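You operate a simulated robot arm through the tools that you are given. There is no shell and no other tool.

Carry out the task below with a simulated robot arm. There is one attempt and no reset: what you move stays moved.

TASK
Drive the barrel's loose hoop down to the white line.
Fine: steel-shod block into the black guide, tap it with the mallet; both tools back; crack nothing. Set down upright: beech mallet, steel-shod block.

Only the result counts: the job must be done as asked and must still hold three seconds after the hand-in. Knocking over, shifting, dropping, spilling or breaking anything else fails it.

THE ROBOT
A 7-joint arm with a two-finger parallel gripper, fixed in place. Base frame: the origin is at the foot of the arm, x ahead of it, y to its left, z up; the work surface is at about z = -0.096. Lengths are in m, angles in rad, forces in N, time in s.
With the tool pointing down near the work surface it reaches from about 0.18 to 0.66 m from the base axis. Its first joint turns from -2.897 to 2.897 rad. Payload 2.5 kg.
Tool frame: the origin (TCP) lies between the finger pads and is the grasp point; the fingertips stand 0.03 m ahead of it; z points along the fingers, y is the line along which they close. Largest opening 0.094 m; finger width 0.028, thickness 0.01; the body of the gripper, 0.05 by 0.096 m, starts 0.055 m behind the TCP.
Orientation is that of the tool frame in the base frame, as a unit quaternion [w, x, y, z]. With the fingers straight down and closing along the base's y, the tool's x points along the base's -x, its y along +y and its z along -z.

THE INTERFACE
- The arm moves only by the tool apply_moves. Its argument "commands" is a list of rows, each an object of numbers (a shift or turn left out is 0, a gripper value left out holds the last): "dx", "dy", "dz": the shift along the base's x, y, z in units of 200 mm (1.0 is 200 mm); "ax", "ay", "az": the turn, a rotation vector about the base's x, y, z in units of 120 degrees (1.0 is 120 degrees); "hand": the opening, from 0 (shut) to 1 (fully open). In form: [{"dx": .., "dy": .., "dz": .., "ax": .., "ay": .., "az": .., "hand": ..}, ...]. A call has 1 to 20 rows; each row is the pose to reach, as a shift and turn from the pose commanded when the call began. A call with a number of a shift or a turn outside -1 to 1 is refused whole. Rows are played at 5 a second. More than 0.05 m and 0.15 rad between two rows, or a gripper value outside its range, and nothing of the call is played. A pose out of reach is approached as far as the arm can. The call stops where the force on the tool passes 40 N (or 10 N more than at its start, if that is more) or the arm is blocked; 0.2 s more then pass. The fingers move at their own pace (about 0.072 m/s each) and stop on an object; they squeeze with about 22 N. The grip force told is the motor's: it shows also when the fingers shut on nothing. Time passes only in rows, and 0.2 s behind the last, so rows that repeat a pose let the fingers close. It gives the time, the measured TCP pose, the force on the tool (base axes), the opening and the grip force at its end, in the units of the frame above (readings bear some noise), with the torque about the TCP (base axes, N m) and any sound that the robot's microphone picked up, and new pictures: "show" is both (left out), scene, wrist or none.
- Cameras (640 x 400 px; columns grow to the right, rows downward): "scene" is fixed at [0.0492, 0.4978, 0.8337]; the picture's right is [-0.88, -0.47, 0.00], its down [-0.30, 0.56, -0.77] and it looks along [0.36, -0.68, -0.64] (base axes); focal length 356 px, centre (320, 200). "wrist" rides on the gripper at [0.076, 0.014, -0.102] in the tool frame; the picture's right is [-0.18, 0.98, 0.00], its down [-0.75, -0.14, -0.64] and it looks along [-0.63, -0.12, 0.77] (tool axes); focal length 243 px, centre (320, 200). There is no depth. A picture from a camera that has moved, and an enlarged one, comes with that camera's place and axes in the base frame and with its lens.
- enlarge(camera, box): a new picture of the part [left, top, right, bottom] of that camera's present view, enlarged. It takes no simulated time.
- close_job(): hands the job in; it is judged then, once.

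Nothing tells you positions but the pictures and the camera data. Unless the task says otherwise, let go and move clear before handing in.

The tools are called after "Emit:" as name(argument=value, ...) on one line, values as JSON. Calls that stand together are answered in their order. apply_moves: Moves the arm, as the interface text tells. Its arguments: {"type":"object","properties":{"commands":{"type":"array"},"show":{"type":"string","enum":["both","scene","wrist","none"]}},"required":["commands"]} The other tools are called the same way: enlarge (camera, box) takes an enlarged picture of a part of a camera's view; close_job () hands the job in.

At the start:

```text
t: 0.0
ee_pos: [0.4542, -0.1977, 0.5188]
tool_rot: [0.001, 0.0, 1.0, 0.0]
contact_force: [0.2, -0.2, -0.3]
wrist_torque: [-0.02, 0.0, -0.04]
grip_width: 0.094
grasp_force: 0.0
```

scene: 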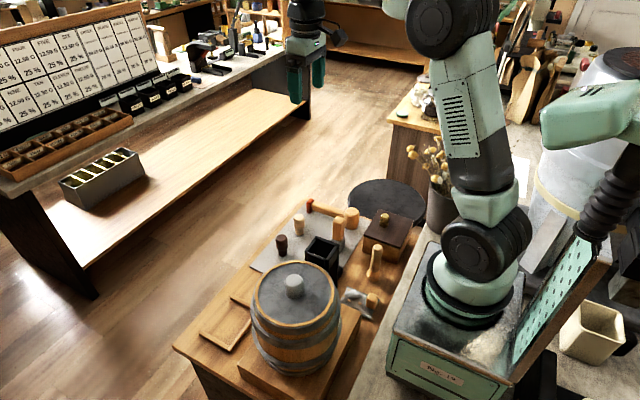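
wrist: 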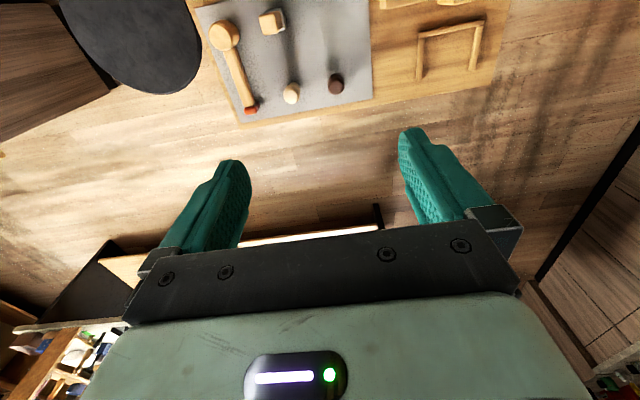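

I see a barrel on a low board, a grey mat with a mallet and several small blocks, and a black box-like object near the barrel. I'll take enlarged pictures before moving anything.

Emit:
enlarge(camera="scene", box=[230, 170, 430, 295])

Emit:
enlarge(camera="scene", box=[170, 240, 400, 400])

Emit:
enlarge(camera="wrist", box=[180, 0, 500, 130])

```text
3.20 times, centred on (330, 232) of scene
camera zoom: at [0.0492, 0.4978, 0.8337], right [-0.88, -0.47, 0.0], down [-0.3, 0.56, -0.77], along [0.36, -0.68, -0.64], focal length 1141 px, centre (288, 96)
```

zoom: 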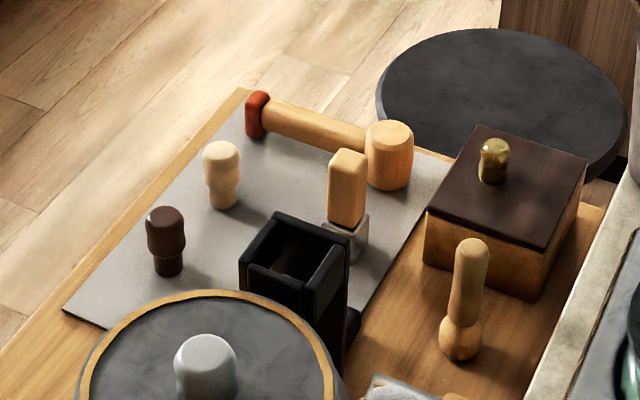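

```text
2.50 times, centred on (285, 320) of scene
camera zoom: at [0.0492, 0.4978, 0.8337], right [-0.88, -0.47, 0.0], down [-0.3, 0.56, -0.77], along [0.36, -0.68, -0.64], focal length 891 px, centre (408, -100)
```

zoom: 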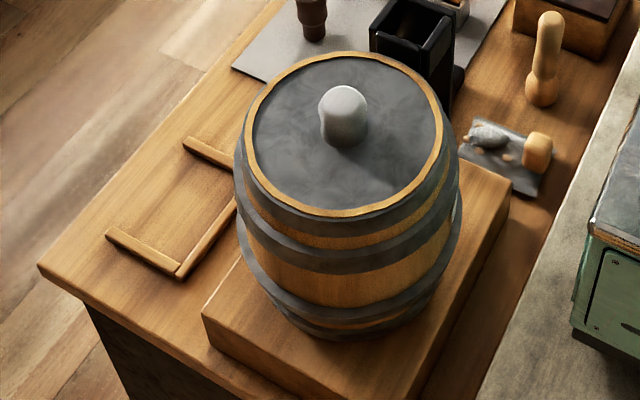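

```text
2.00 times, centred on (340, 65) of wrist
camera zoom: at [0.3777, -0.1832, 0.621], right [0.18, 0.98, 0.0], down [0.75, -0.14, 0.64], along [0.63, -0.12, -0.77], focal length 485 px, centre (280, 470)
```

zoom: 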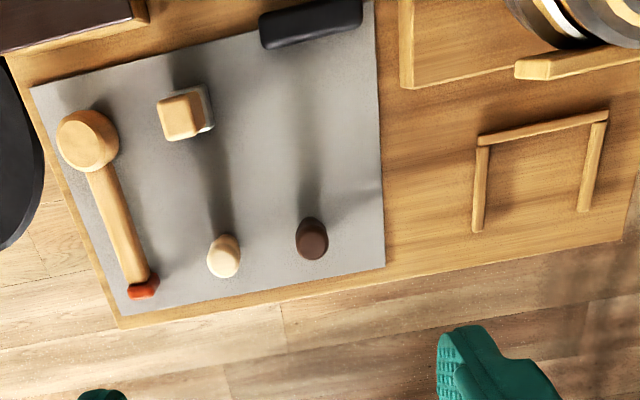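

I take the mallet to be on the mat near (0.40..0.58, -0.41), the steel-shod block near (0.40, -0.29), the black guide near (0.35, -0.13) and the barrel near (0.35, 0.07). Next I'll turn the wrist camera towards +y, staying high, to see the guide and barrel from the mat side.

Emit:
apply_moves(commands=[{"dx": -0.04, "dy": -0.04, "dz": -0.06, "az": 0.0625}, {"dx": -0.08, "dy": -0.08, "dz": -0.12, "az": 0.125}, {"dx": -0.12, "dy": -0.12, "dz": -0.18, "az": 0.1875}, {"dx": -0.16, "dy": -0.16, "dz": -0.24, "az": 0.25}, {"dx": -0.2, "dy": -0.2, "dz": -0.3, "az": 0.3125}, {"dx": -0.24, "dy": -0.24, "dz": -0.36, "az": 0.375}, {"dx": -0.28, "dy": -0.28, "dz": -0.42, "az": 0.4375}, {"dx": -0.32, "dy": -0.32, "dz": -0.48, "az": 0.5}, {"dx": -0.36, "dy": -0.36, "dz": -0.54, "az": 0.5625}, {"dx": -0.4, "dy": -0.4, "dz": -0.6, "az": 0.625}, {"dx": -0.44, "dy": -0.44, "dz": -0.66, "az": 0.6875}, {"dx": -0.47, "dy": -0.47, "dz": -0.7, "az": 0.75}])

```text
t: 2.6
ee_pos: [0.361, -0.2927, 0.379]
tool_rot: [0.0, 0.709, -0.706, 0.0]
contact_force: [-0.1, 0.6, 0.8]
wrist_torque: [0.02, 0.0, 0.0]
grip_width: 0.0941
grasp_force: 0.0
camera wrist: at [0.3458, -0.3686, 0.4813], right [-0.98, 0.18, 0.0], down [0.14, 0.75, 0.64], along [0.12, 0.63, -0.77], focal length 243 px, centre (320, 200)
```

scene: 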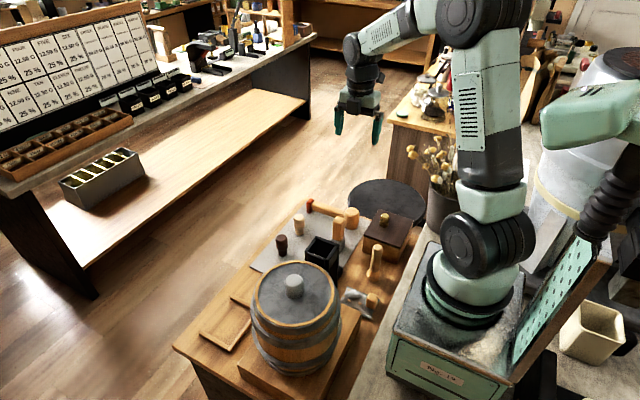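
wrist: 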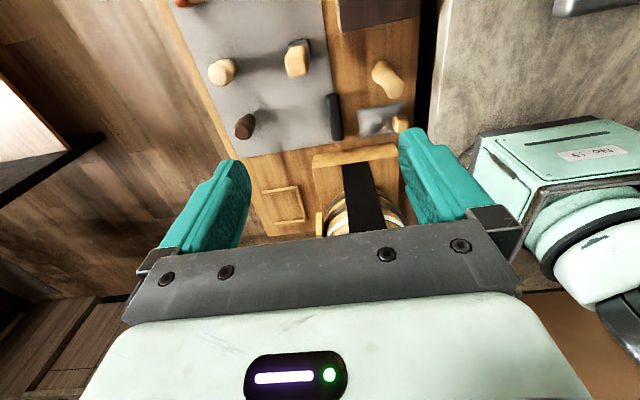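

The camera now looks towards +y, and the guide and barrel appear between the fingers. I'll enlarge that part to check their shapes.

Emit:
enlarge(camera="wrist", box=[160, 0, 440, 175])

Emit:
enlarge(camera="wrist", box=[260, 130, 440, 242])

```text
2.29 times, centred on (300, 88) of wrist
camera zoom: at [0.3458, -0.3686, 0.4813], right [-0.98, 0.18, 0.0], down [0.14, 0.75, 0.64], along [0.12, 0.63, -0.77], focal length 555 px, centre (366, 457)
```

zoom: 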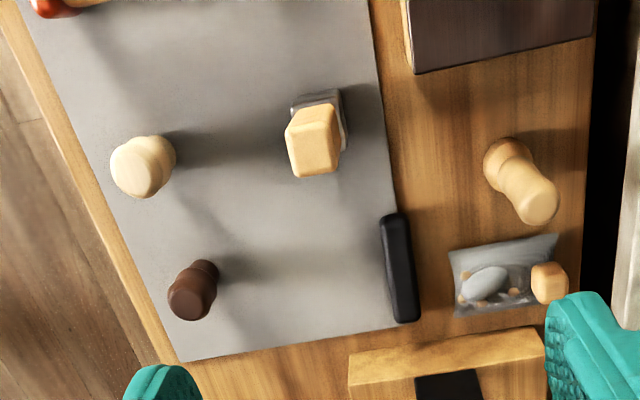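

```text
3.56 times, centred on (350, 186) of wrist
camera zoom: at [0.3458, -0.3686, 0.4813], right [-0.98, 0.18, 0.0], down [0.14, 0.75, 0.64], along [0.12, 0.63, -0.77], focal length 863 px, centre (213, 250)
```

zoom: 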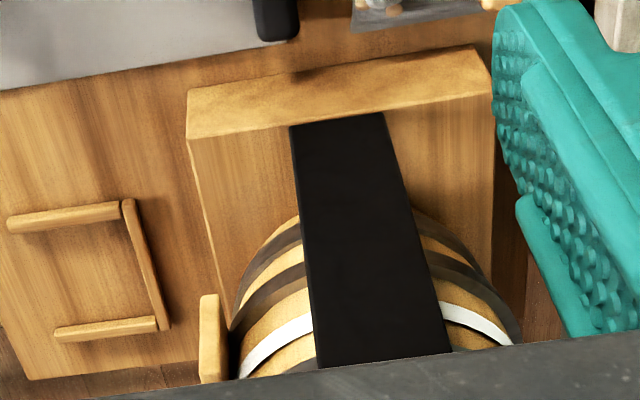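

Emit:
enlarge(camera="scene", box=[296, 200, 376, 250])

Emit:
enlarge(camera="scene", box=[290, 230, 354, 270])

Emit:
enlarge(camera="scene", box=[240, 250, 352, 390])

```text
8.00 times, centred on (336, 225) of scene
camera zoom: at [0.0492, 0.4978, 0.8337], right [-0.88, -0.47, 0.0], down [-0.3, 0.56, -0.77], along [0.36, -0.68, -0.64], focal length 2852 px, centre (192, 0)
```

zoom: 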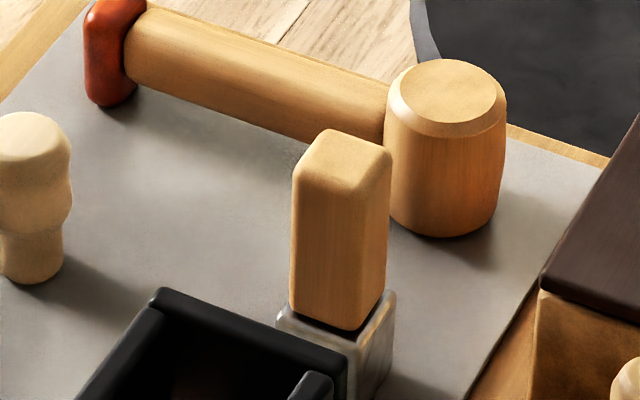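

```text
10.00 times, centred on (322, 250) of scene
camera zoom: at [0.0492, 0.4978, 0.8337], right [-0.88, -0.47, 0.0], down [-0.3, 0.56, -0.77], along [0.36, -0.68, -0.64], focal length 3565 px, centre (300, -300)
```

zoom: 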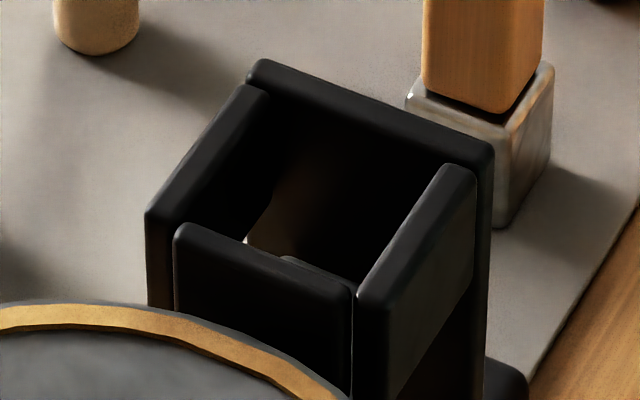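

```text
2.86 times, centred on (296, 320) of scene
camera zoom: at [0.0492, 0.4978, 0.8337], right [-0.88, -0.47, 0.0], down [-0.3, 0.56, -0.77], along [0.36, -0.68, -0.64], focal length 1019 px, centre (389, -143)
```

zoom: 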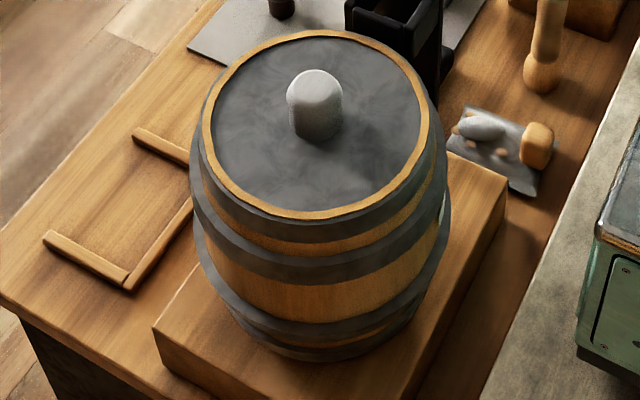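

The enlarged pictures show a four-walled guide against the barrel. I estimate it at x 0.285–0.35, y -0.04–0.013, with its top near z 0.2. The block stands about 0.13 m tall at roughly (0.398, -0.29). Next I'll hover above the block to measure it and get its yaw.

Emit:
apply_moves(commands=[{"dx": 0.04, "dz": -0.18}, {"dx": 0.08, "dz": -0.36}, {"dx": 0.12, "dz": -0.54}, {"dx": 0.16, "dz": -0.7}, {"dx": 0.185, "dz": -0.8}, {"dx": 0.185, "dz": -0.8}], show="wrist")

```text
t: 4.0
ee_pos: [0.3972, -0.2921, 0.2194]
tool_rot: [0.001, 0.707, -0.707, 0.0]
contact_force: [0.6, -0.7, -0.8]
wrist_torque: [-0.04, 0.03, -0.02]
grip_width: 0.0939
grasp_force: 0.0
camera wrist: at [0.3838, -0.368, 0.321], right [-0.98, 0.18, 0.0], down [0.14, 0.75, 0.64], along [0.12, 0.63, -0.77], focal length 243 px, centre (320, 200)
```

wrist: 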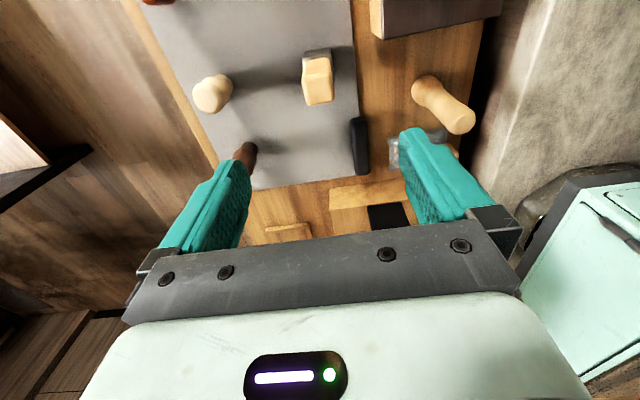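

Emit:
enlarge(camera="wrist", box=[278, 35, 358, 115])

Emit:
enlarge(camera="scene", box=[322, 210, 354, 250])

```text
5.00 times, centred on (318, 75) of wrist
camera zoom: at [0.3838, -0.368, 0.321], right [-0.98, 0.18, 0.0], down [0.14, 0.75, 0.64], along [0.12, 0.63, -0.77], focal length 1213 px, centre (330, 825)
```

zoom: 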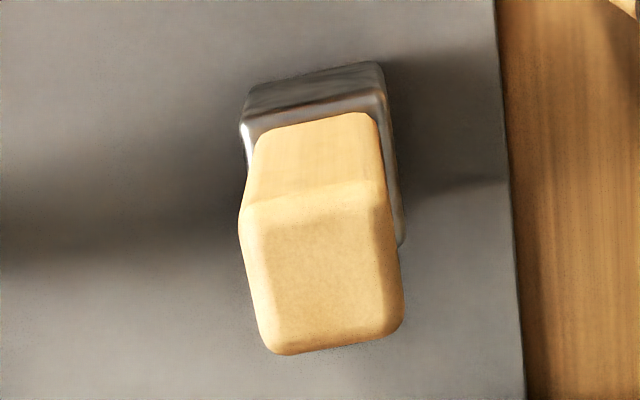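

```text
10.00 times, centred on (338, 230) of scene
camera zoom: at [0.0492, 0.4978, 0.8337], right [-0.88, -0.47, 0.0], down [-0.3, 0.56, -0.77], along [0.36, -0.68, -0.64], focal length 3565 px, centre (140, -100)
```

zoom: 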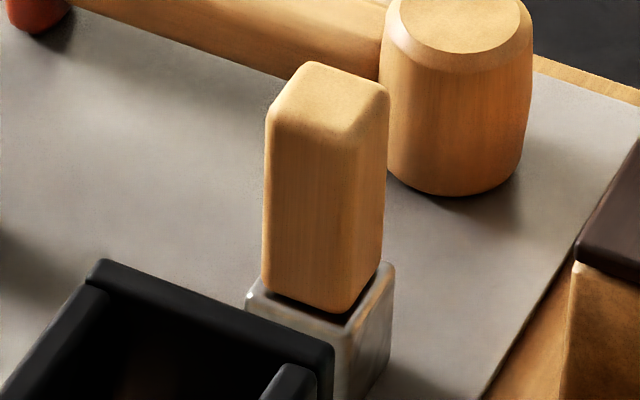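

The block's wood part measures about 0.032 x 0.030 m, centred at (0.399, -0.290), with its top near z 0.033 and its sides nearly parallel to the axes. Now I'll rise and move over the guide to measure its opening and see the hoop.

Emit:
apply_moves(commands=[{"dz": 0.2}, {"dz": 0.4}, {"dz": 0.6}, {"dx": -0.05, "dy": 0.15, "dz": 0.75}, {"dx": -0.1, "dy": 0.35, "dz": 0.85}, {"dx": -0.16, "dy": 0.55, "dz": 0.9}, {"dx": -0.22, "dy": 0.75, "dz": 0.9}, {"dx": -0.28, "dy": 0.95, "dz": 0.9}, {"dx": -0.33, "dy": 1.0, "dz": 0.9}, {"dx": -0.36, "dy": 1.0, "dz": 0.9}])

```text
t: 6.2
ee_pos: [0.3255, -0.0892, 0.3993]
tool_rot: [-0.001, -0.706, 0.708, 0.0]
contact_force: [0.0, 1.3, 0.4]
wrist_torque: [-0.01, -0.01, -0.04]
grip_width: 0.0938
grasp_force: 0.0
camera wrist: at [0.3114, -0.1664, 0.5012], right [-0.98, 0.18, 0.0], down [0.14, 0.75, 0.64], along [0.12, 0.63, -0.77], focal length 243 px, centre (320, 200)
```

scene: 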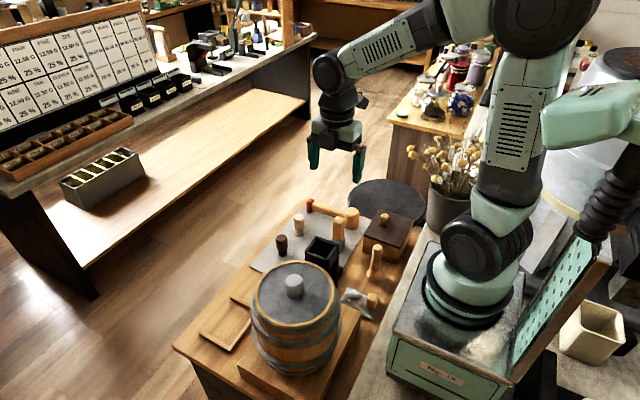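
wrist: 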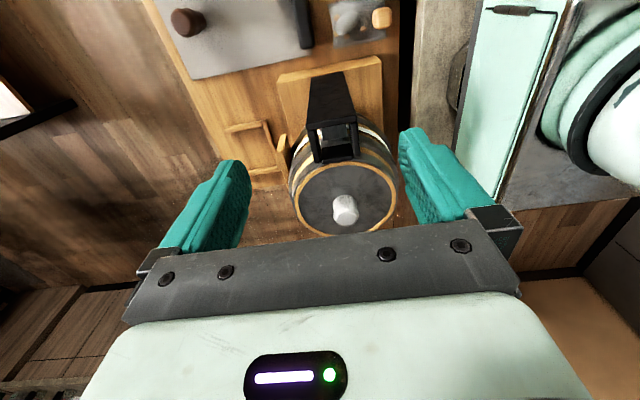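

Emit:
enlarge(camera="wrist", box=[290, 60, 380, 170])

Emit:
enlarge(camera="wrist", box=[270, 60, 420, 240])

```text
3.64 times, centred on (335, 115) of wrist
camera zoom: at [0.3114, -0.1664, 0.5012], right [-0.98, 0.18, 0.0], down [0.14, 0.75, 0.64], along [0.12, 0.63, -0.77], focal length 882 px, centre (266, 509)
```

zoom: 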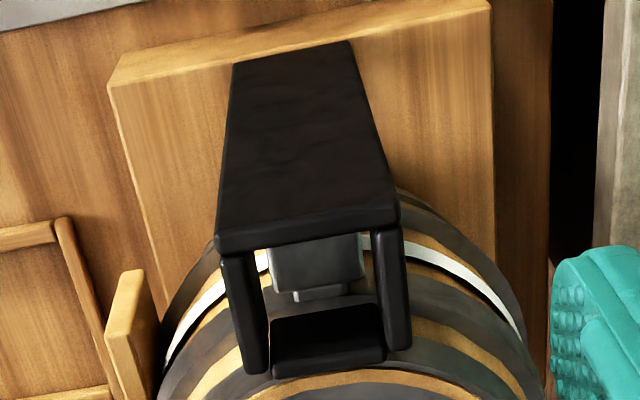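

```text
2.22 times, centred on (345, 150) of wrist
camera zoom: at [0.3114, -0.1664, 0.5012], right [-0.98, 0.18, 0.0], down [0.14, 0.75, 0.64], along [0.12, 0.63, -0.77], focal length 539 px, centre (264, 311)
```

zoom: 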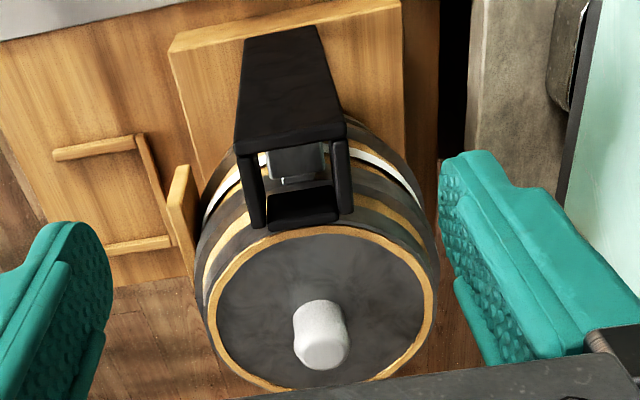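

Emit:
enlarge(camera="wrist", box=[308, 115, 363, 165])

Emit:
enlarge(camera="wrist", box=[285, 110, 335, 180])

Emit:
enlarge(camera="wrist", box=[345, 105, 405, 185])

```text
8.00 times, centred on (336, 140) of wrist
camera zoom: at [0.3114, -0.1664, 0.5012], right [-0.98, 0.18, 0.0], down [0.14, 0.75, 0.64], along [0.12, 0.63, -0.77], focal length 1941 px, centre (196, 680)
```

zoom: 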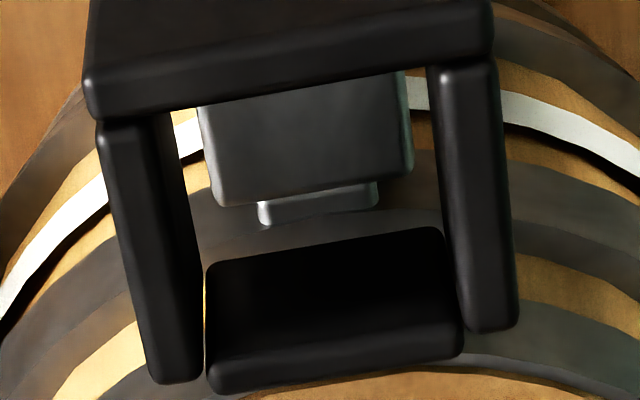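

```text
5.71 times, centred on (310, 145) of wrist
camera zoom: at [0.3114, -0.1664, 0.5012], right [-0.98, 0.18, 0.0], down [0.14, 0.75, 0.64], along [0.12, 0.63, -0.77], focal length 1386 px, centre (377, 514)
```

zoom: 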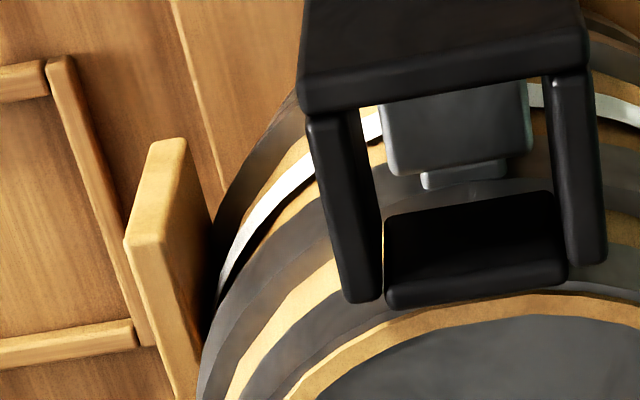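

```text
5.00 times, centred on (375, 145) of wrist
camera zoom: at [0.3114, -0.1664, 0.5012], right [-0.98, 0.18, 0.0], down [0.14, 0.75, 0.64], along [0.12, 0.63, -0.77], focal length 1213 px, centre (45, 475)
```

zoom: 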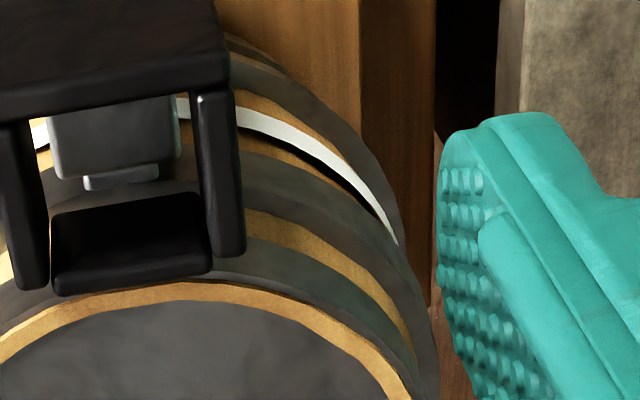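

The loose hoop is the second one down. It carries a steel lug inside the guide, and the white line lies below it. I measure the guide opening at about x 0.297–0.341, y -0.037–0.010, with its top at z ≈ 0.20; the steel shoe is about 0.04 m square. I'll zoom in from the scene camera to see whether the gap between hoop and line shows from there.

Emit:
enlarge(camera="scene", box=[325, 290, 350, 340])

Emit:
enlarge(camera="scene", box=[245, 290, 350, 380])

Emit:
enlarge(camera="scene", box=[305, 235, 345, 275])

```text
8.00 times, centred on (338, 315) of scene
camera zoom: at [0.0492, 0.4978, 0.8337], right [-0.88, -0.47, 0.0], down [-0.3, 0.56, -0.77], along [0.36, -0.68, -0.64], focal length 2852 px, centre (180, -720)
```

zoom: 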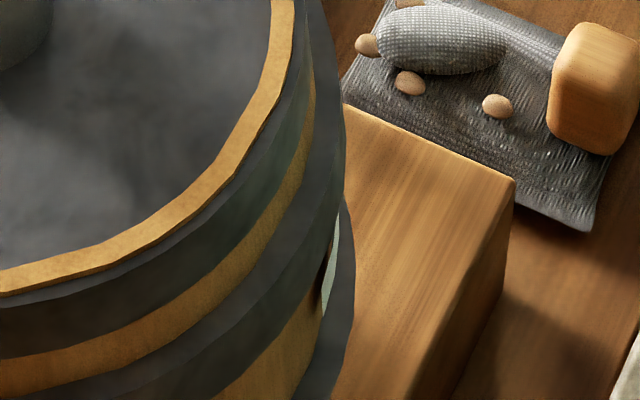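

```text
4.44 times, centred on (298, 335) of scene
camera zoom: at [0.0492, 0.4978, 0.8337], right [-0.88, -0.47, 0.0], down [-0.3, 0.56, -0.77], along [0.36, -0.68, -0.64], focal length 1585 px, centre (420, -400)
```

zoom: 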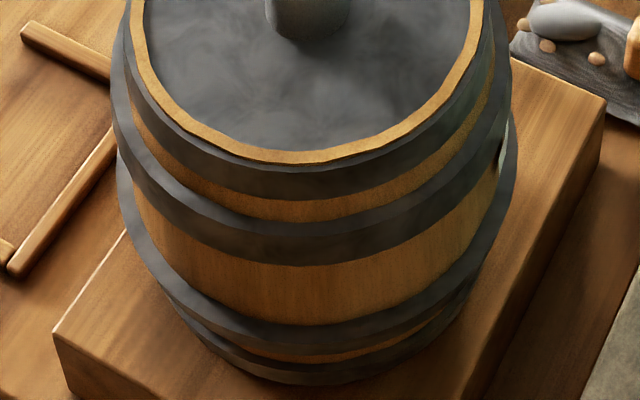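

```text
10.00 times, centred on (325, 255) of scene
camera zoom: at [0.0492, 0.4978, 0.8337], right [-0.88, -0.47, 0.0], down [-0.3, 0.56, -0.77], along [0.36, -0.68, -0.64], focal length 3565 px, centre (270, -350)
```

zoom: 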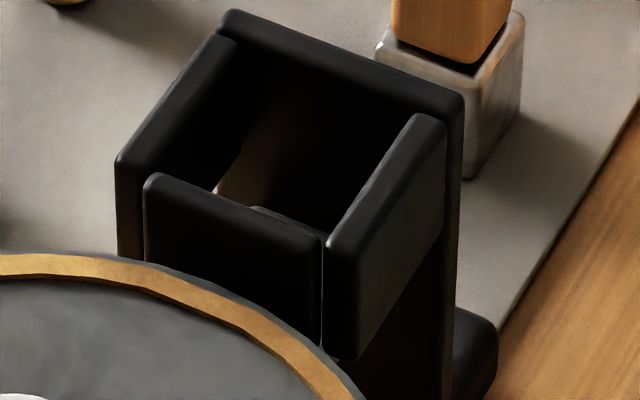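

The gap between hoop and line reads about 2 cm: hoop lower edge near z 0.135, line near 0.114. Now I'll go back above the block and line up to grip its wood part.

Emit:
apply_moves(commands=[{"dy": -0.2}, {"dx": 0.1, "dy": -0.4}, {"dx": 0.2, "dy": -0.6}, {"dx": 0.3, "dy": -0.8, "dz": -0.1}, {"dx": 0.369, "dy": -0.989, "dz": -0.25}, {"dx": 0.369, "dy": -0.989, "dz": -0.48}, {"dx": 0.369, "dy": -0.989, "dz": -0.72}, {"dx": 0.369, "dy": -0.989, "dz": -0.95}, {"dx": 0.369, "dy": -0.989, "dz": -1.0}, {"dx": 0.369, "dy": -0.989, "dz": -1.0}], show="wrist")

Emit:
enlarge(camera="wrist", box=[260, 20, 380, 120])

```text
refused: row 5 steps farther than a row can; nothing moved
```

```text
4.00 times, centred on (320, 70) of wrist
camera zoom: at [0.3114, -0.1664, 0.5012], right [-0.98, 0.18, 0.0], down [0.14, 0.75, 0.64], along [0.12, 0.63, -0.77], focal length 970 px, centre (320, 720)
```

zoom: 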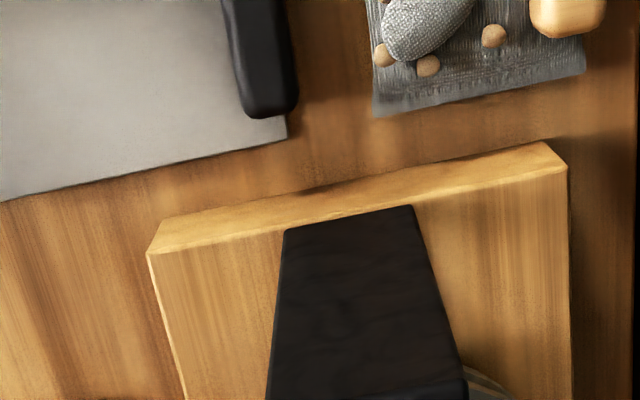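

The call was refused because row 5 stepped too far, and nothing moved. I'll send the same route with smaller steps.

Emit:
apply_moves(commands=[{"dy": -0.2}, {"dx": 0.08, "dy": -0.38}, {"dx": 0.16, "dy": -0.56}, {"dx": 0.24, "dy": -0.74}, {"dx": 0.31, "dy": -0.9, "dz": -0.08}, {"dx": 0.369, "dy": -0.989, "dz": -0.25}, {"dx": 0.369, "dy": -0.989, "dz": -0.48}, {"dx": 0.369, "dy": -0.989, "dz": -0.72}, {"dx": 0.369, "dy": -0.989, "dz": -0.95}, {"dx": 0.369, "dy": -0.989, "dz": -1.0}, {"dx": 0.369, "dy": -0.989, "dz": -1.0}], show="wrist")

```text
t: 8.6
ee_pos: [0.3987, -0.2891, 0.202]
tool_rot: [0.0, -0.707, 0.707, 0.0]
contact_force: [1.0, 0.1, 0.5]
wrist_torque: [-0.01, -0.02, 0.01]
grip_width: 0.0939
grasp_force: 0.0
camera wrist: at [0.3841, -0.3659, 0.3021], right [-0.98, 0.18, 0.0], down [0.14, 0.75, 0.64], along [0.12, 0.63, -0.77], focal length 243 px, centre (320, 200)
```

wrist: 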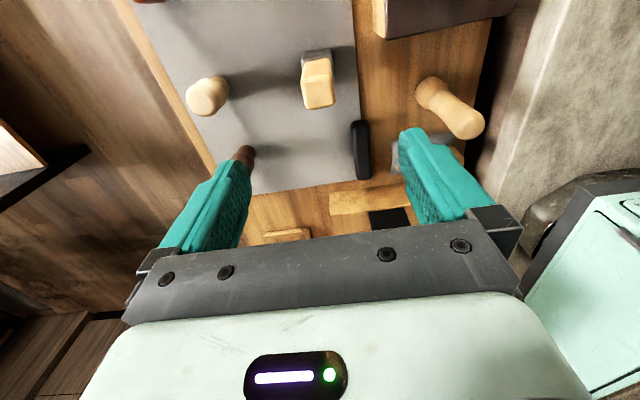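

The block sits squarely under the tool, with its top projecting where I expected. I'll descend onto the wood part, stopping above the shoe, and close the fingers.

Emit:
apply_moves(commands=[{"dz": -0.2}, {"dz": -0.4}, {"dz": -0.6}, {"dz": -0.75}, {"dz": -0.87}, {"dz": -0.954}, {"dz": -0.954}], show="both")

Emit:
enlarge(camera="wrist", box=[220, 60, 420, 220])

Emit:
enlarge(camera="scene", box=[300, 180, 380, 250])

```text
t: 10.2
ee_pos: [0.4002, -0.2883, 0.0092]
tool_rot: [0.0, 0.707, -0.707, 0.0]
contact_force: [0.2, 0.1, -0.5]
wrist_torque: [0.01, -0.01, 0.0]
grip_width: 0.0937
grasp_force: 0.1
camera wrist: at [0.3852, -0.3642, 0.1114], right [-0.98, 0.18, 0.0], down [0.14, 0.75, 0.64], along [0.12, 0.63, -0.77], focal length 243 px, centre (320, 200)
```

scene: 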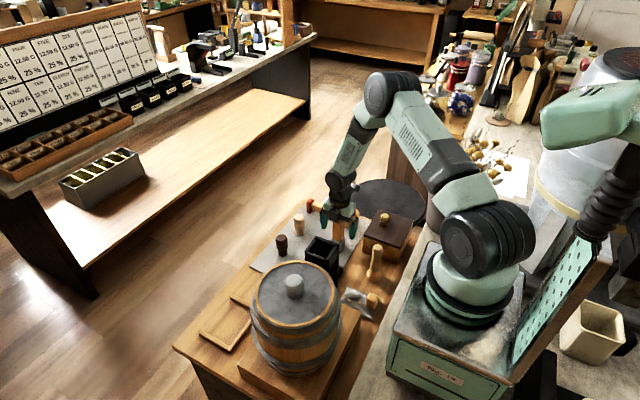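
wrist: 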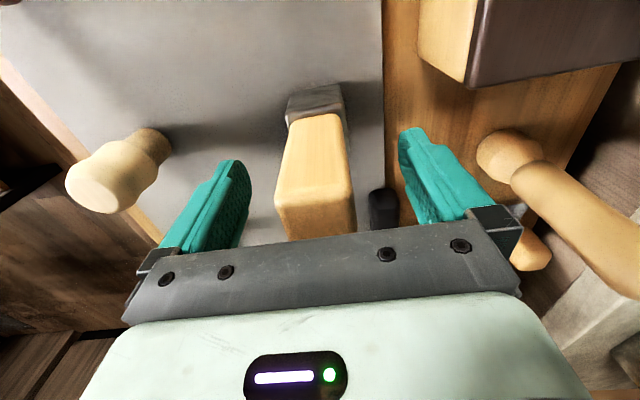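

```text
2.50 times, centred on (320, 140) of wrist
camera zoom: at [0.3852, -0.3642, 0.1114], right [-0.98, 0.18, 0.0], down [0.14, 0.75, 0.64], along [0.12, 0.63, -0.77], focal length 606 px, centre (320, 350)
```

zoom: 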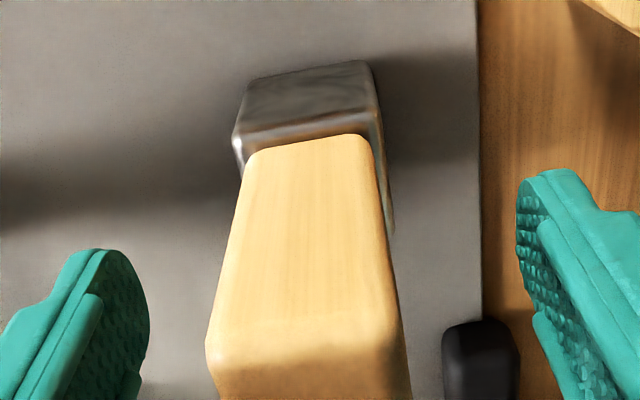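

```text
5.71 times, centred on (340, 215) of scene
camera zoom: at [0.0492, 0.4978, 0.8337], right [-0.88, -0.47, 0.0], down [-0.3, 0.56, -0.77], along [0.36, -0.68, -0.64], focal length 2037 px, centre (206, 114)
```

zoom: 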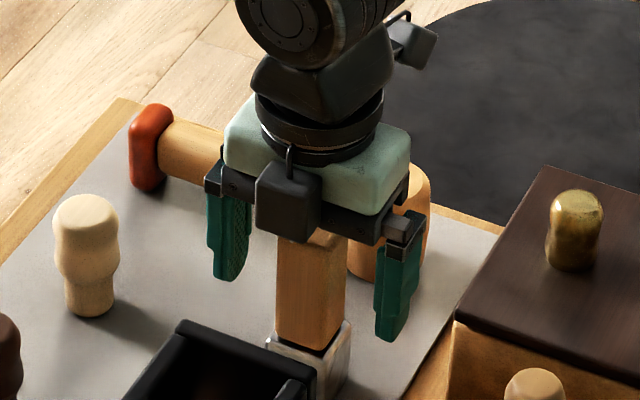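

Emit:
apply_moves(commands=[{"hand": 0.3}, {"hand": 0.2}, {"hand": 0.0}, {"hand": 0.0}, {"hand": 0.0}, {"hand": 0.0}], show="wrist")

```text
t: 11.6
ee_pos: [0.3995, -0.2873, 0.0095]
tool_rot: [0.001, -0.707, 0.708, 0.0]
contact_force: [0.8, 0.2, 0.3]
wrist_torque: [0.01, -0.01, 0.02]
grip_width: 0.0382
grasp_force: 22.0
camera wrist: at [0.3851, -0.3641, 0.1115], right [-0.98, 0.18, 0.0], down [0.14, 0.75, 0.64], along [0.12, 0.63, -0.77], focal length 243 px, centre (320, 200)
```

wrist: 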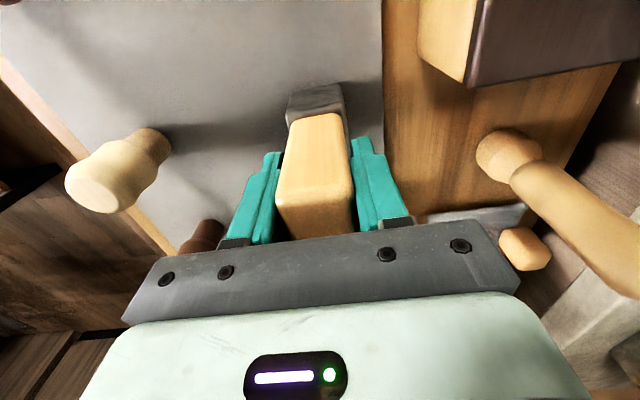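

Emit:
enlarge(camera="wrist", box=[265, 75, 365, 205])

Emit:
enlarge(camera="scene", box=[320, 205, 360, 255])

```text
3.08 times, centred on (315, 140) of wrist
camera zoom: at [0.3851, -0.3641, 0.1115], right [-0.98, 0.18, 0.0], down [0.14, 0.75, 0.64], along [0.12, 0.63, -0.77], focal length 746 px, centre (335, 385)
```

zoom: 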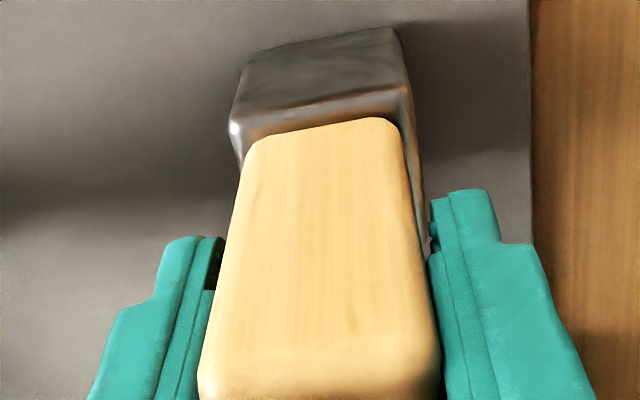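

```text
8.00 times, centred on (340, 230) of scene
camera zoom: at [0.0492, 0.4978, 0.8337], right [-0.88, -0.47, 0.0], down [-0.3, 0.56, -0.77], along [0.36, -0.68, -0.64], focal length 2852 px, centre (160, -40)
```

zoom: 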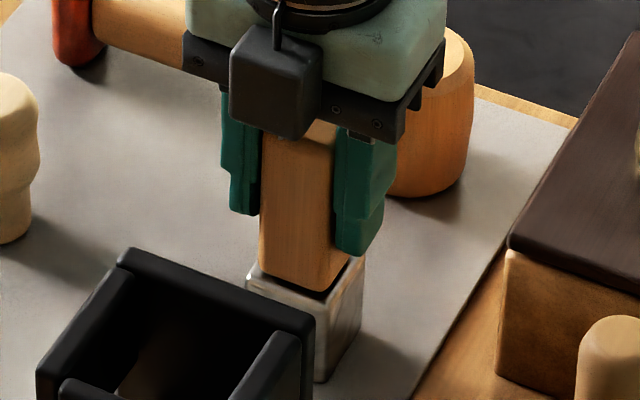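

The fingers hold the wood part at 22 N with a 0.038 m opening. I'll lift straight up slowly and check that the block hangs straight.

Emit:
apply_moves(commands=[{"dz": 0.03, "hand": 0}, {"dz": 0.08, "hand": 0}, {"dz": 0.18, "hand": 0}, {"dz": 0.33, "hand": 0}, {"dz": 0.5, "hand": 0}, {"dz": 0.67, "hand": 0}, {"dz": 0.84, "hand": 0}, {"dz": 0.95, "hand": 0}, {"dz": 1.0, "hand": 0}, {"dz": 1.0, "hand": 0}], show="both")

```text
t: 13.8
ee_pos: [0.3992, -0.2893, 0.2093]
tool_rot: [0.0, 0.708, -0.707, 0.0]
contact_force: [1.2, -0.2, -2.2]
wrist_torque: [-0.03, -0.01, 0.0]
grip_width: 0.038
grasp_force: 21.9
camera wrist: at [0.3841, -0.3666, 0.3102], right [-0.98, 0.18, 0.0], down [0.14, 0.75, 0.64], along [0.12, 0.63, -0.77], focal length 243 px, centre (320, 200)
```

scene: 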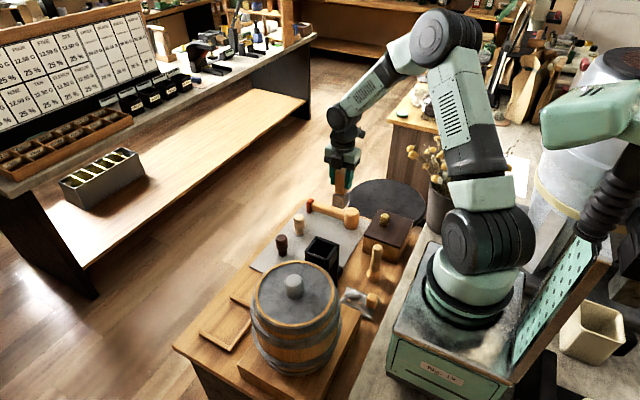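
wrist: 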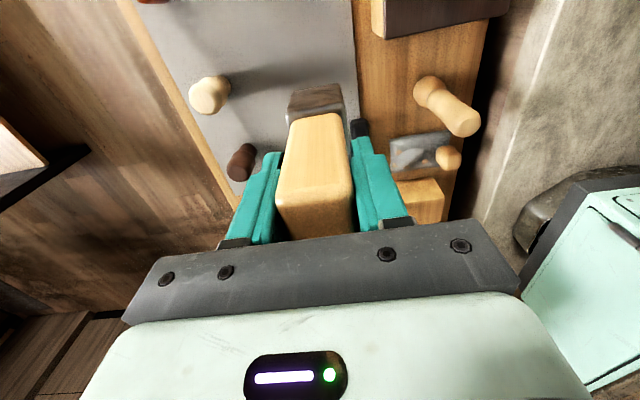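

The block hangs straight and the shoe is centred under the TCP to within a millimetre. I'll carry it high towards the guide in two calls.

Emit:
apply_moves(commands=[{"dz": 0.15}, {"dz": 0.3}, {"dz": 0.45}, {"dz": 0.6}, {"dx": -0.05, "dy": 0.1, "dz": 0.72}, {"dx": -0.1, "dy": 0.25, "dz": 0.76}, {"dx": -0.16, "dy": 0.4, "dz": 0.76}, {"dx": -0.22, "dy": 0.55, "dz": 0.76}, {"dx": -0.28, "dy": 0.7, "dz": 0.76}, {"dx": -0.34, "dy": 0.85, "dz": 0.76}, {"dx": -0.4, "dy": 0.97, "dz": 0.76}, {"dx": -0.4, "dy": 1.0, "dz": 0.76}], show="none")

Emit:
apply_moves(commands=[{"dy": 0.1}, {"dy": 0.2}, {"dy": 0.3}, {"dy": 0.38}, {"dy": 0.38}], show="both")

Emit:
enlarge(camera="wrist", box=[265, 60, 375, 200])

Emit:
enlarge(camera="scene", box=[280, 190, 370, 290])

```text
t: 16.4
ee_pos: [0.3188, -0.0895, 0.3606]
tool_rot: [0.0, -0.707, 0.707, 0.0]
contact_force: [-0.3, -0.2, -2.0]
wrist_torque: [0.02, 0.04, -0.02]
grip_width: 0.038
grasp_force: 21.9
```

```text
t: 17.6
ee_pos: [0.3197, -0.012, 0.3609]
tool_rot: [0.001, 0.707, -0.707, 0.0]
contact_force: [-0.7, 0.7, -1.1]
wrist_torque: [0.01, -0.01, -0.01]
grip_width: 0.038
grasp_force: 22.4
camera wrist: at [0.3046, -0.0888, 0.4615], right [-0.98, 0.18, 0.0], down [0.14, 0.75, 0.64], along [0.12, 0.63, -0.77], focal length 243 px, centre (320, 200)
```

scene: 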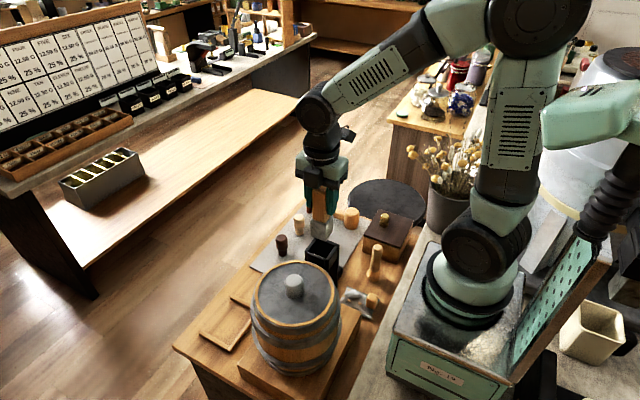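
wrist: 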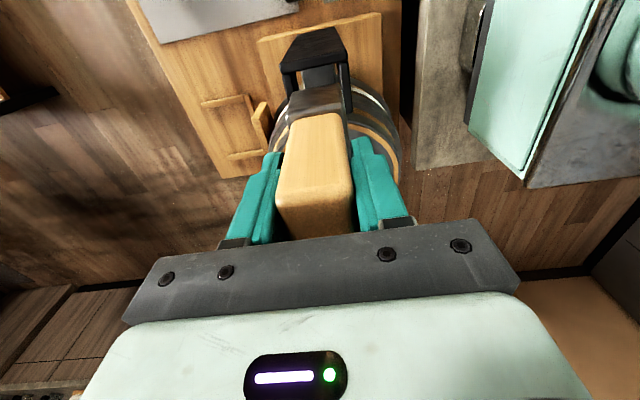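

```text
2.86 times, centred on (320, 130) of wrist
camera zoom: at [0.3046, -0.0888, 0.4615], right [-0.98, 0.18, 0.0], down [0.14, 0.75, 0.64], along [0.12, 0.63, -0.77], focal length 693 px, centre (320, 400)
```

zoom: 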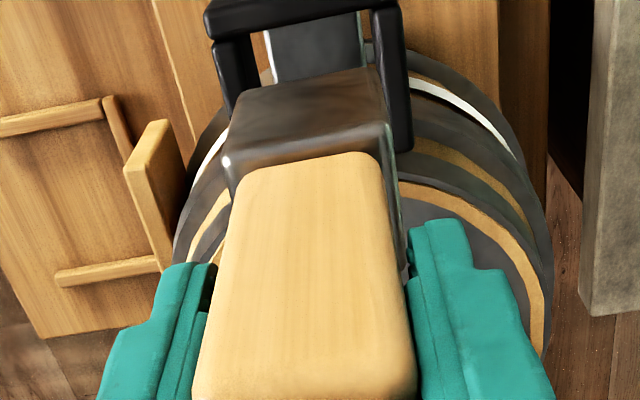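

```text
4.00 times, centred on (325, 240) of scene
camera zoom: at [0.0492, 0.4978, 0.8337], right [-0.88, -0.47, 0.0], down [-0.3, 0.56, -0.77], along [0.36, -0.68, -0.64], focal length 1426 px, centre (300, 40)
```

zoom: 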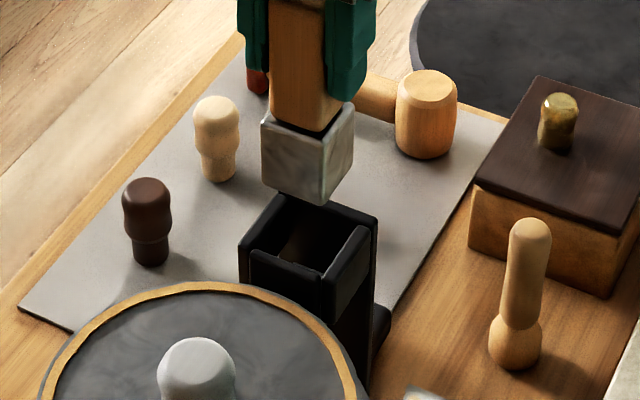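

Emit:
enlarge(camera="wrist", box=[275, 20, 365, 120])

Emit:
enlarge(camera="scene", box=[300, 210, 350, 275])

```text
4.00 times, centred on (320, 70) of wrist
camera zoom: at [0.3046, -0.0888, 0.4615], right [-0.98, 0.18, 0.0], down [0.14, 0.75, 0.64], along [0.12, 0.63, -0.77], focal length 970 px, centre (320, 720)
```

zoom: 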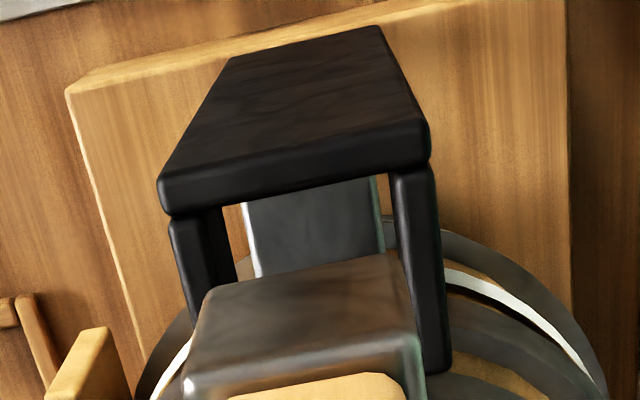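

```text
6.15 times, centred on (325, 242) of scene
camera zoom: at [0.0492, 0.4978, 0.8337], right [-0.88, -0.47, 0.0], down [-0.3, 0.56, -0.77], along [0.36, -0.68, -0.64], focal length 2194 px, centre (289, -62)
```

zoom: 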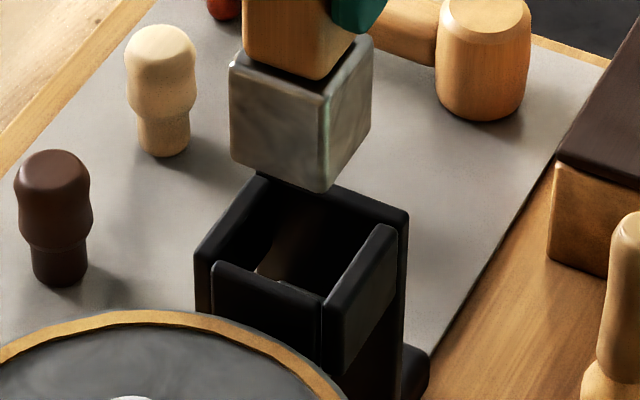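

The shoe is now above the guide and close to centred. I'll lower it to about 1.5 cm above the guide's rim, where the comparison is more reliable.

Emit:
apply_moves(commands=[{"dz": -0.07, "dy": 0.005}, {"dz": -0.14, "dy": 0.01}, {"dz": -0.21, "dy": 0.01}, {"dz": -0.21, "dy": 0.01}], show="none")

Emit:
enlarge(camera="wrist", box=[275, 20, 365, 120])

Emit:
enlarge(camera="scene", box=[300, 225, 350, 275])

```text
t: 18.6
ee_pos: [0.3201, -0.0107, 0.3188]
tool_rot: [0.0, 0.708, -0.706, 0.0]
contact_force: [0.4, -0.4, -0.7]
wrist_torque: [-0.03, 0.02, 0.02]
grip_width: 0.0382
grasp_force: 22.1
```

```text
4.00 times, centred on (320, 70) of wrist
camera zoom: at [0.3049, -0.0874, 0.4206], right [-0.98, 0.18, 0.0], down [0.14, 0.75, 0.64], along [0.12, 0.63, -0.77], focal length 970 px, centre (320, 720)
```

zoom: 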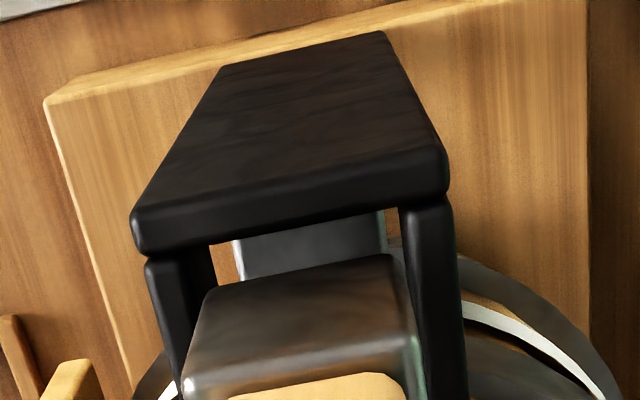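

```text
8.00 times, centred on (325, 250) of scene
camera zoom: at [0.0492, 0.4978, 0.8337], right [-0.88, -0.47, 0.0], down [-0.3, 0.56, -0.77], along [0.36, -0.68, -0.64], focal length 2852 px, centre (280, -200)
```

zoom: 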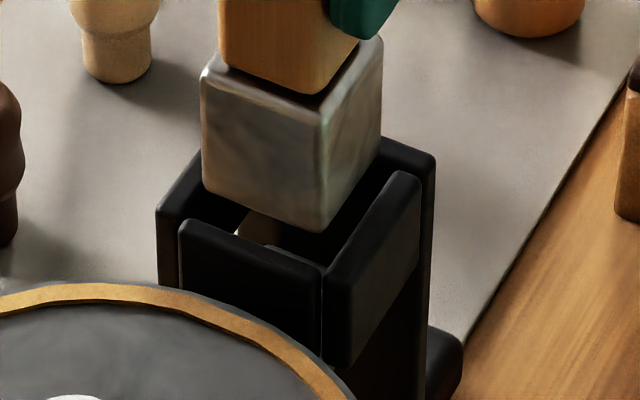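

The wrist view shows more room at the back than at the front, and the scene view agrees. I'll shift 2.5 mm towards -y and 1 mm towards +x, then lower just into the guide mouth while watching the force.

Emit:
apply_moves(commands=[{"dx": 0.005, "dy": -0.0125}, {"dx": 0.005, "dy": -0.0125, "dz": -0.02}, {"dx": 0.005, "dy": -0.0125, "dz": -0.04}, {"dx": 0.005, "dy": -0.0125, "dz": -0.06}, {"dx": 0.005, "dy": -0.0125, "dz": -0.06}], show="none")

Emit:
enlarge(camera="wrist", box=[275, 20, 365, 120])

Emit:
enlarge(camera="scene", box=[300, 225, 350, 275])

```text
t: 19.8
ee_pos: [0.3205, -0.0131, 0.3063]
tool_rot: [0.0, -0.707, 0.707, 0.0]
contact_force: [-0.1, 0.4, -0.7]
wrist_torque: [-0.02, 0.01, 0.0]
grip_width: 0.0382
grasp_force: 22.4
```

```text
4.00 times, centred on (320, 70) of wrist
camera zoom: at [0.3054, -0.0901, 0.4079], right [-0.98, 0.18, 0.0], down [0.14, 0.75, 0.64], along [0.12, 0.63, -0.77], focal length 970 px, centre (320, 720)
```

zoom: 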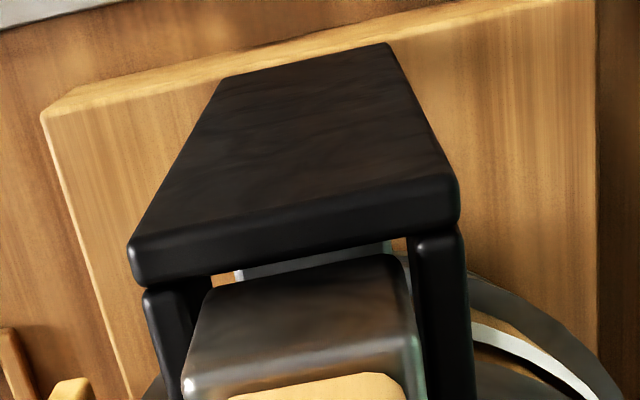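

```text
8.00 times, centred on (325, 250) of scene
camera zoom: at [0.0492, 0.4978, 0.8337], right [-0.88, -0.47, 0.0], down [-0.3, 0.56, -0.77], along [0.36, -0.68, -0.64], focal length 2852 px, centre (280, -200)
```

zoom: 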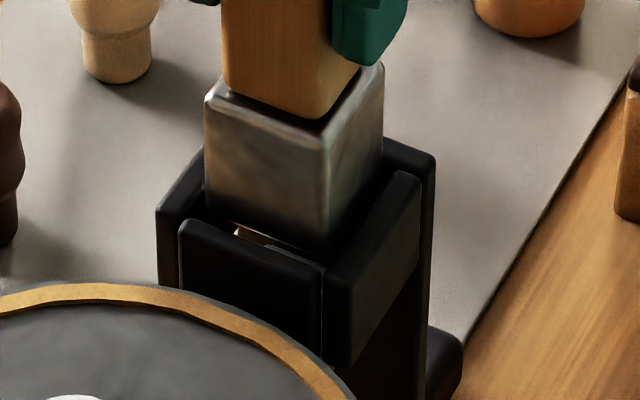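

Nothing touches, and there are visible gaps on all sides. I'll shift 1 mm more towards +x and lower about 15 mm into the guide.

Emit:
apply_moves(commands=[{"dx": 0.004}, {"dx": 0.004, "dz": -0.015}, {"dx": 0.004, "dz": -0.03}, {"dx": 0.004, "dz": -0.045}, {"dx": 0.004, "dz": -0.06}, {"dx": 0.004, "dz": -0.075}, {"dx": 0.004, "dz": -0.075}], show="none")

Emit:
enlarge(camera="wrist", box=[275, 20, 365, 120])

Emit:
enlarge(camera="scene", box=[300, 225, 350, 275])

```text
t: 21.4
ee_pos: [0.3202, -0.0126, 0.2918]
tool_rot: [0.0, -0.707, 0.707, 0.0]
contact_force: [-0.8, -0.2, -1.4]
wrist_torque: [0.02, 0.02, -0.02]
grip_width: 0.038
grasp_force: 22.2
```

```text
4.00 times, centred on (320, 70) of wrist
camera zoom: at [0.3057, -0.0895, 0.3929], right [-0.98, 0.18, 0.0], down [0.14, 0.75, 0.64], along [0.12, 0.63, -0.77], focal length 970 px, centre (320, 720)
```

zoom: 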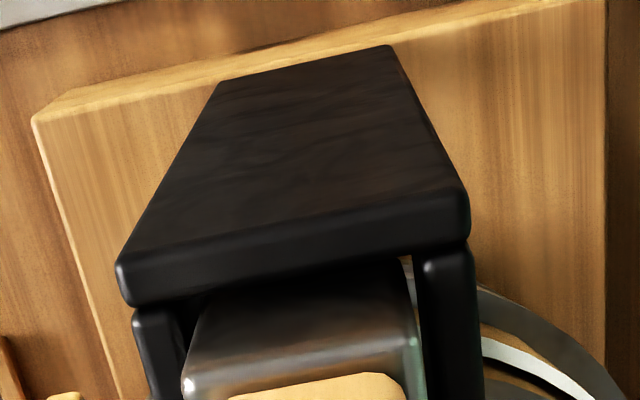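

```text
8.00 times, centred on (325, 250) of scene
camera zoom: at [0.0492, 0.4978, 0.8337], right [-0.88, -0.47, 0.0], down [-0.3, 0.56, -0.77], along [0.36, -0.68, -0.64], focal length 2852 px, centre (280, -200)
```

zoom: 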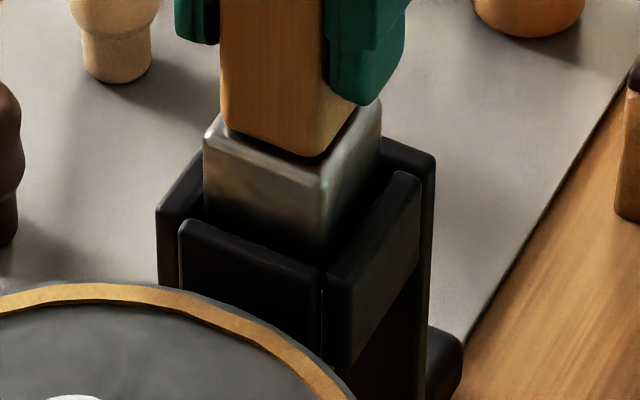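

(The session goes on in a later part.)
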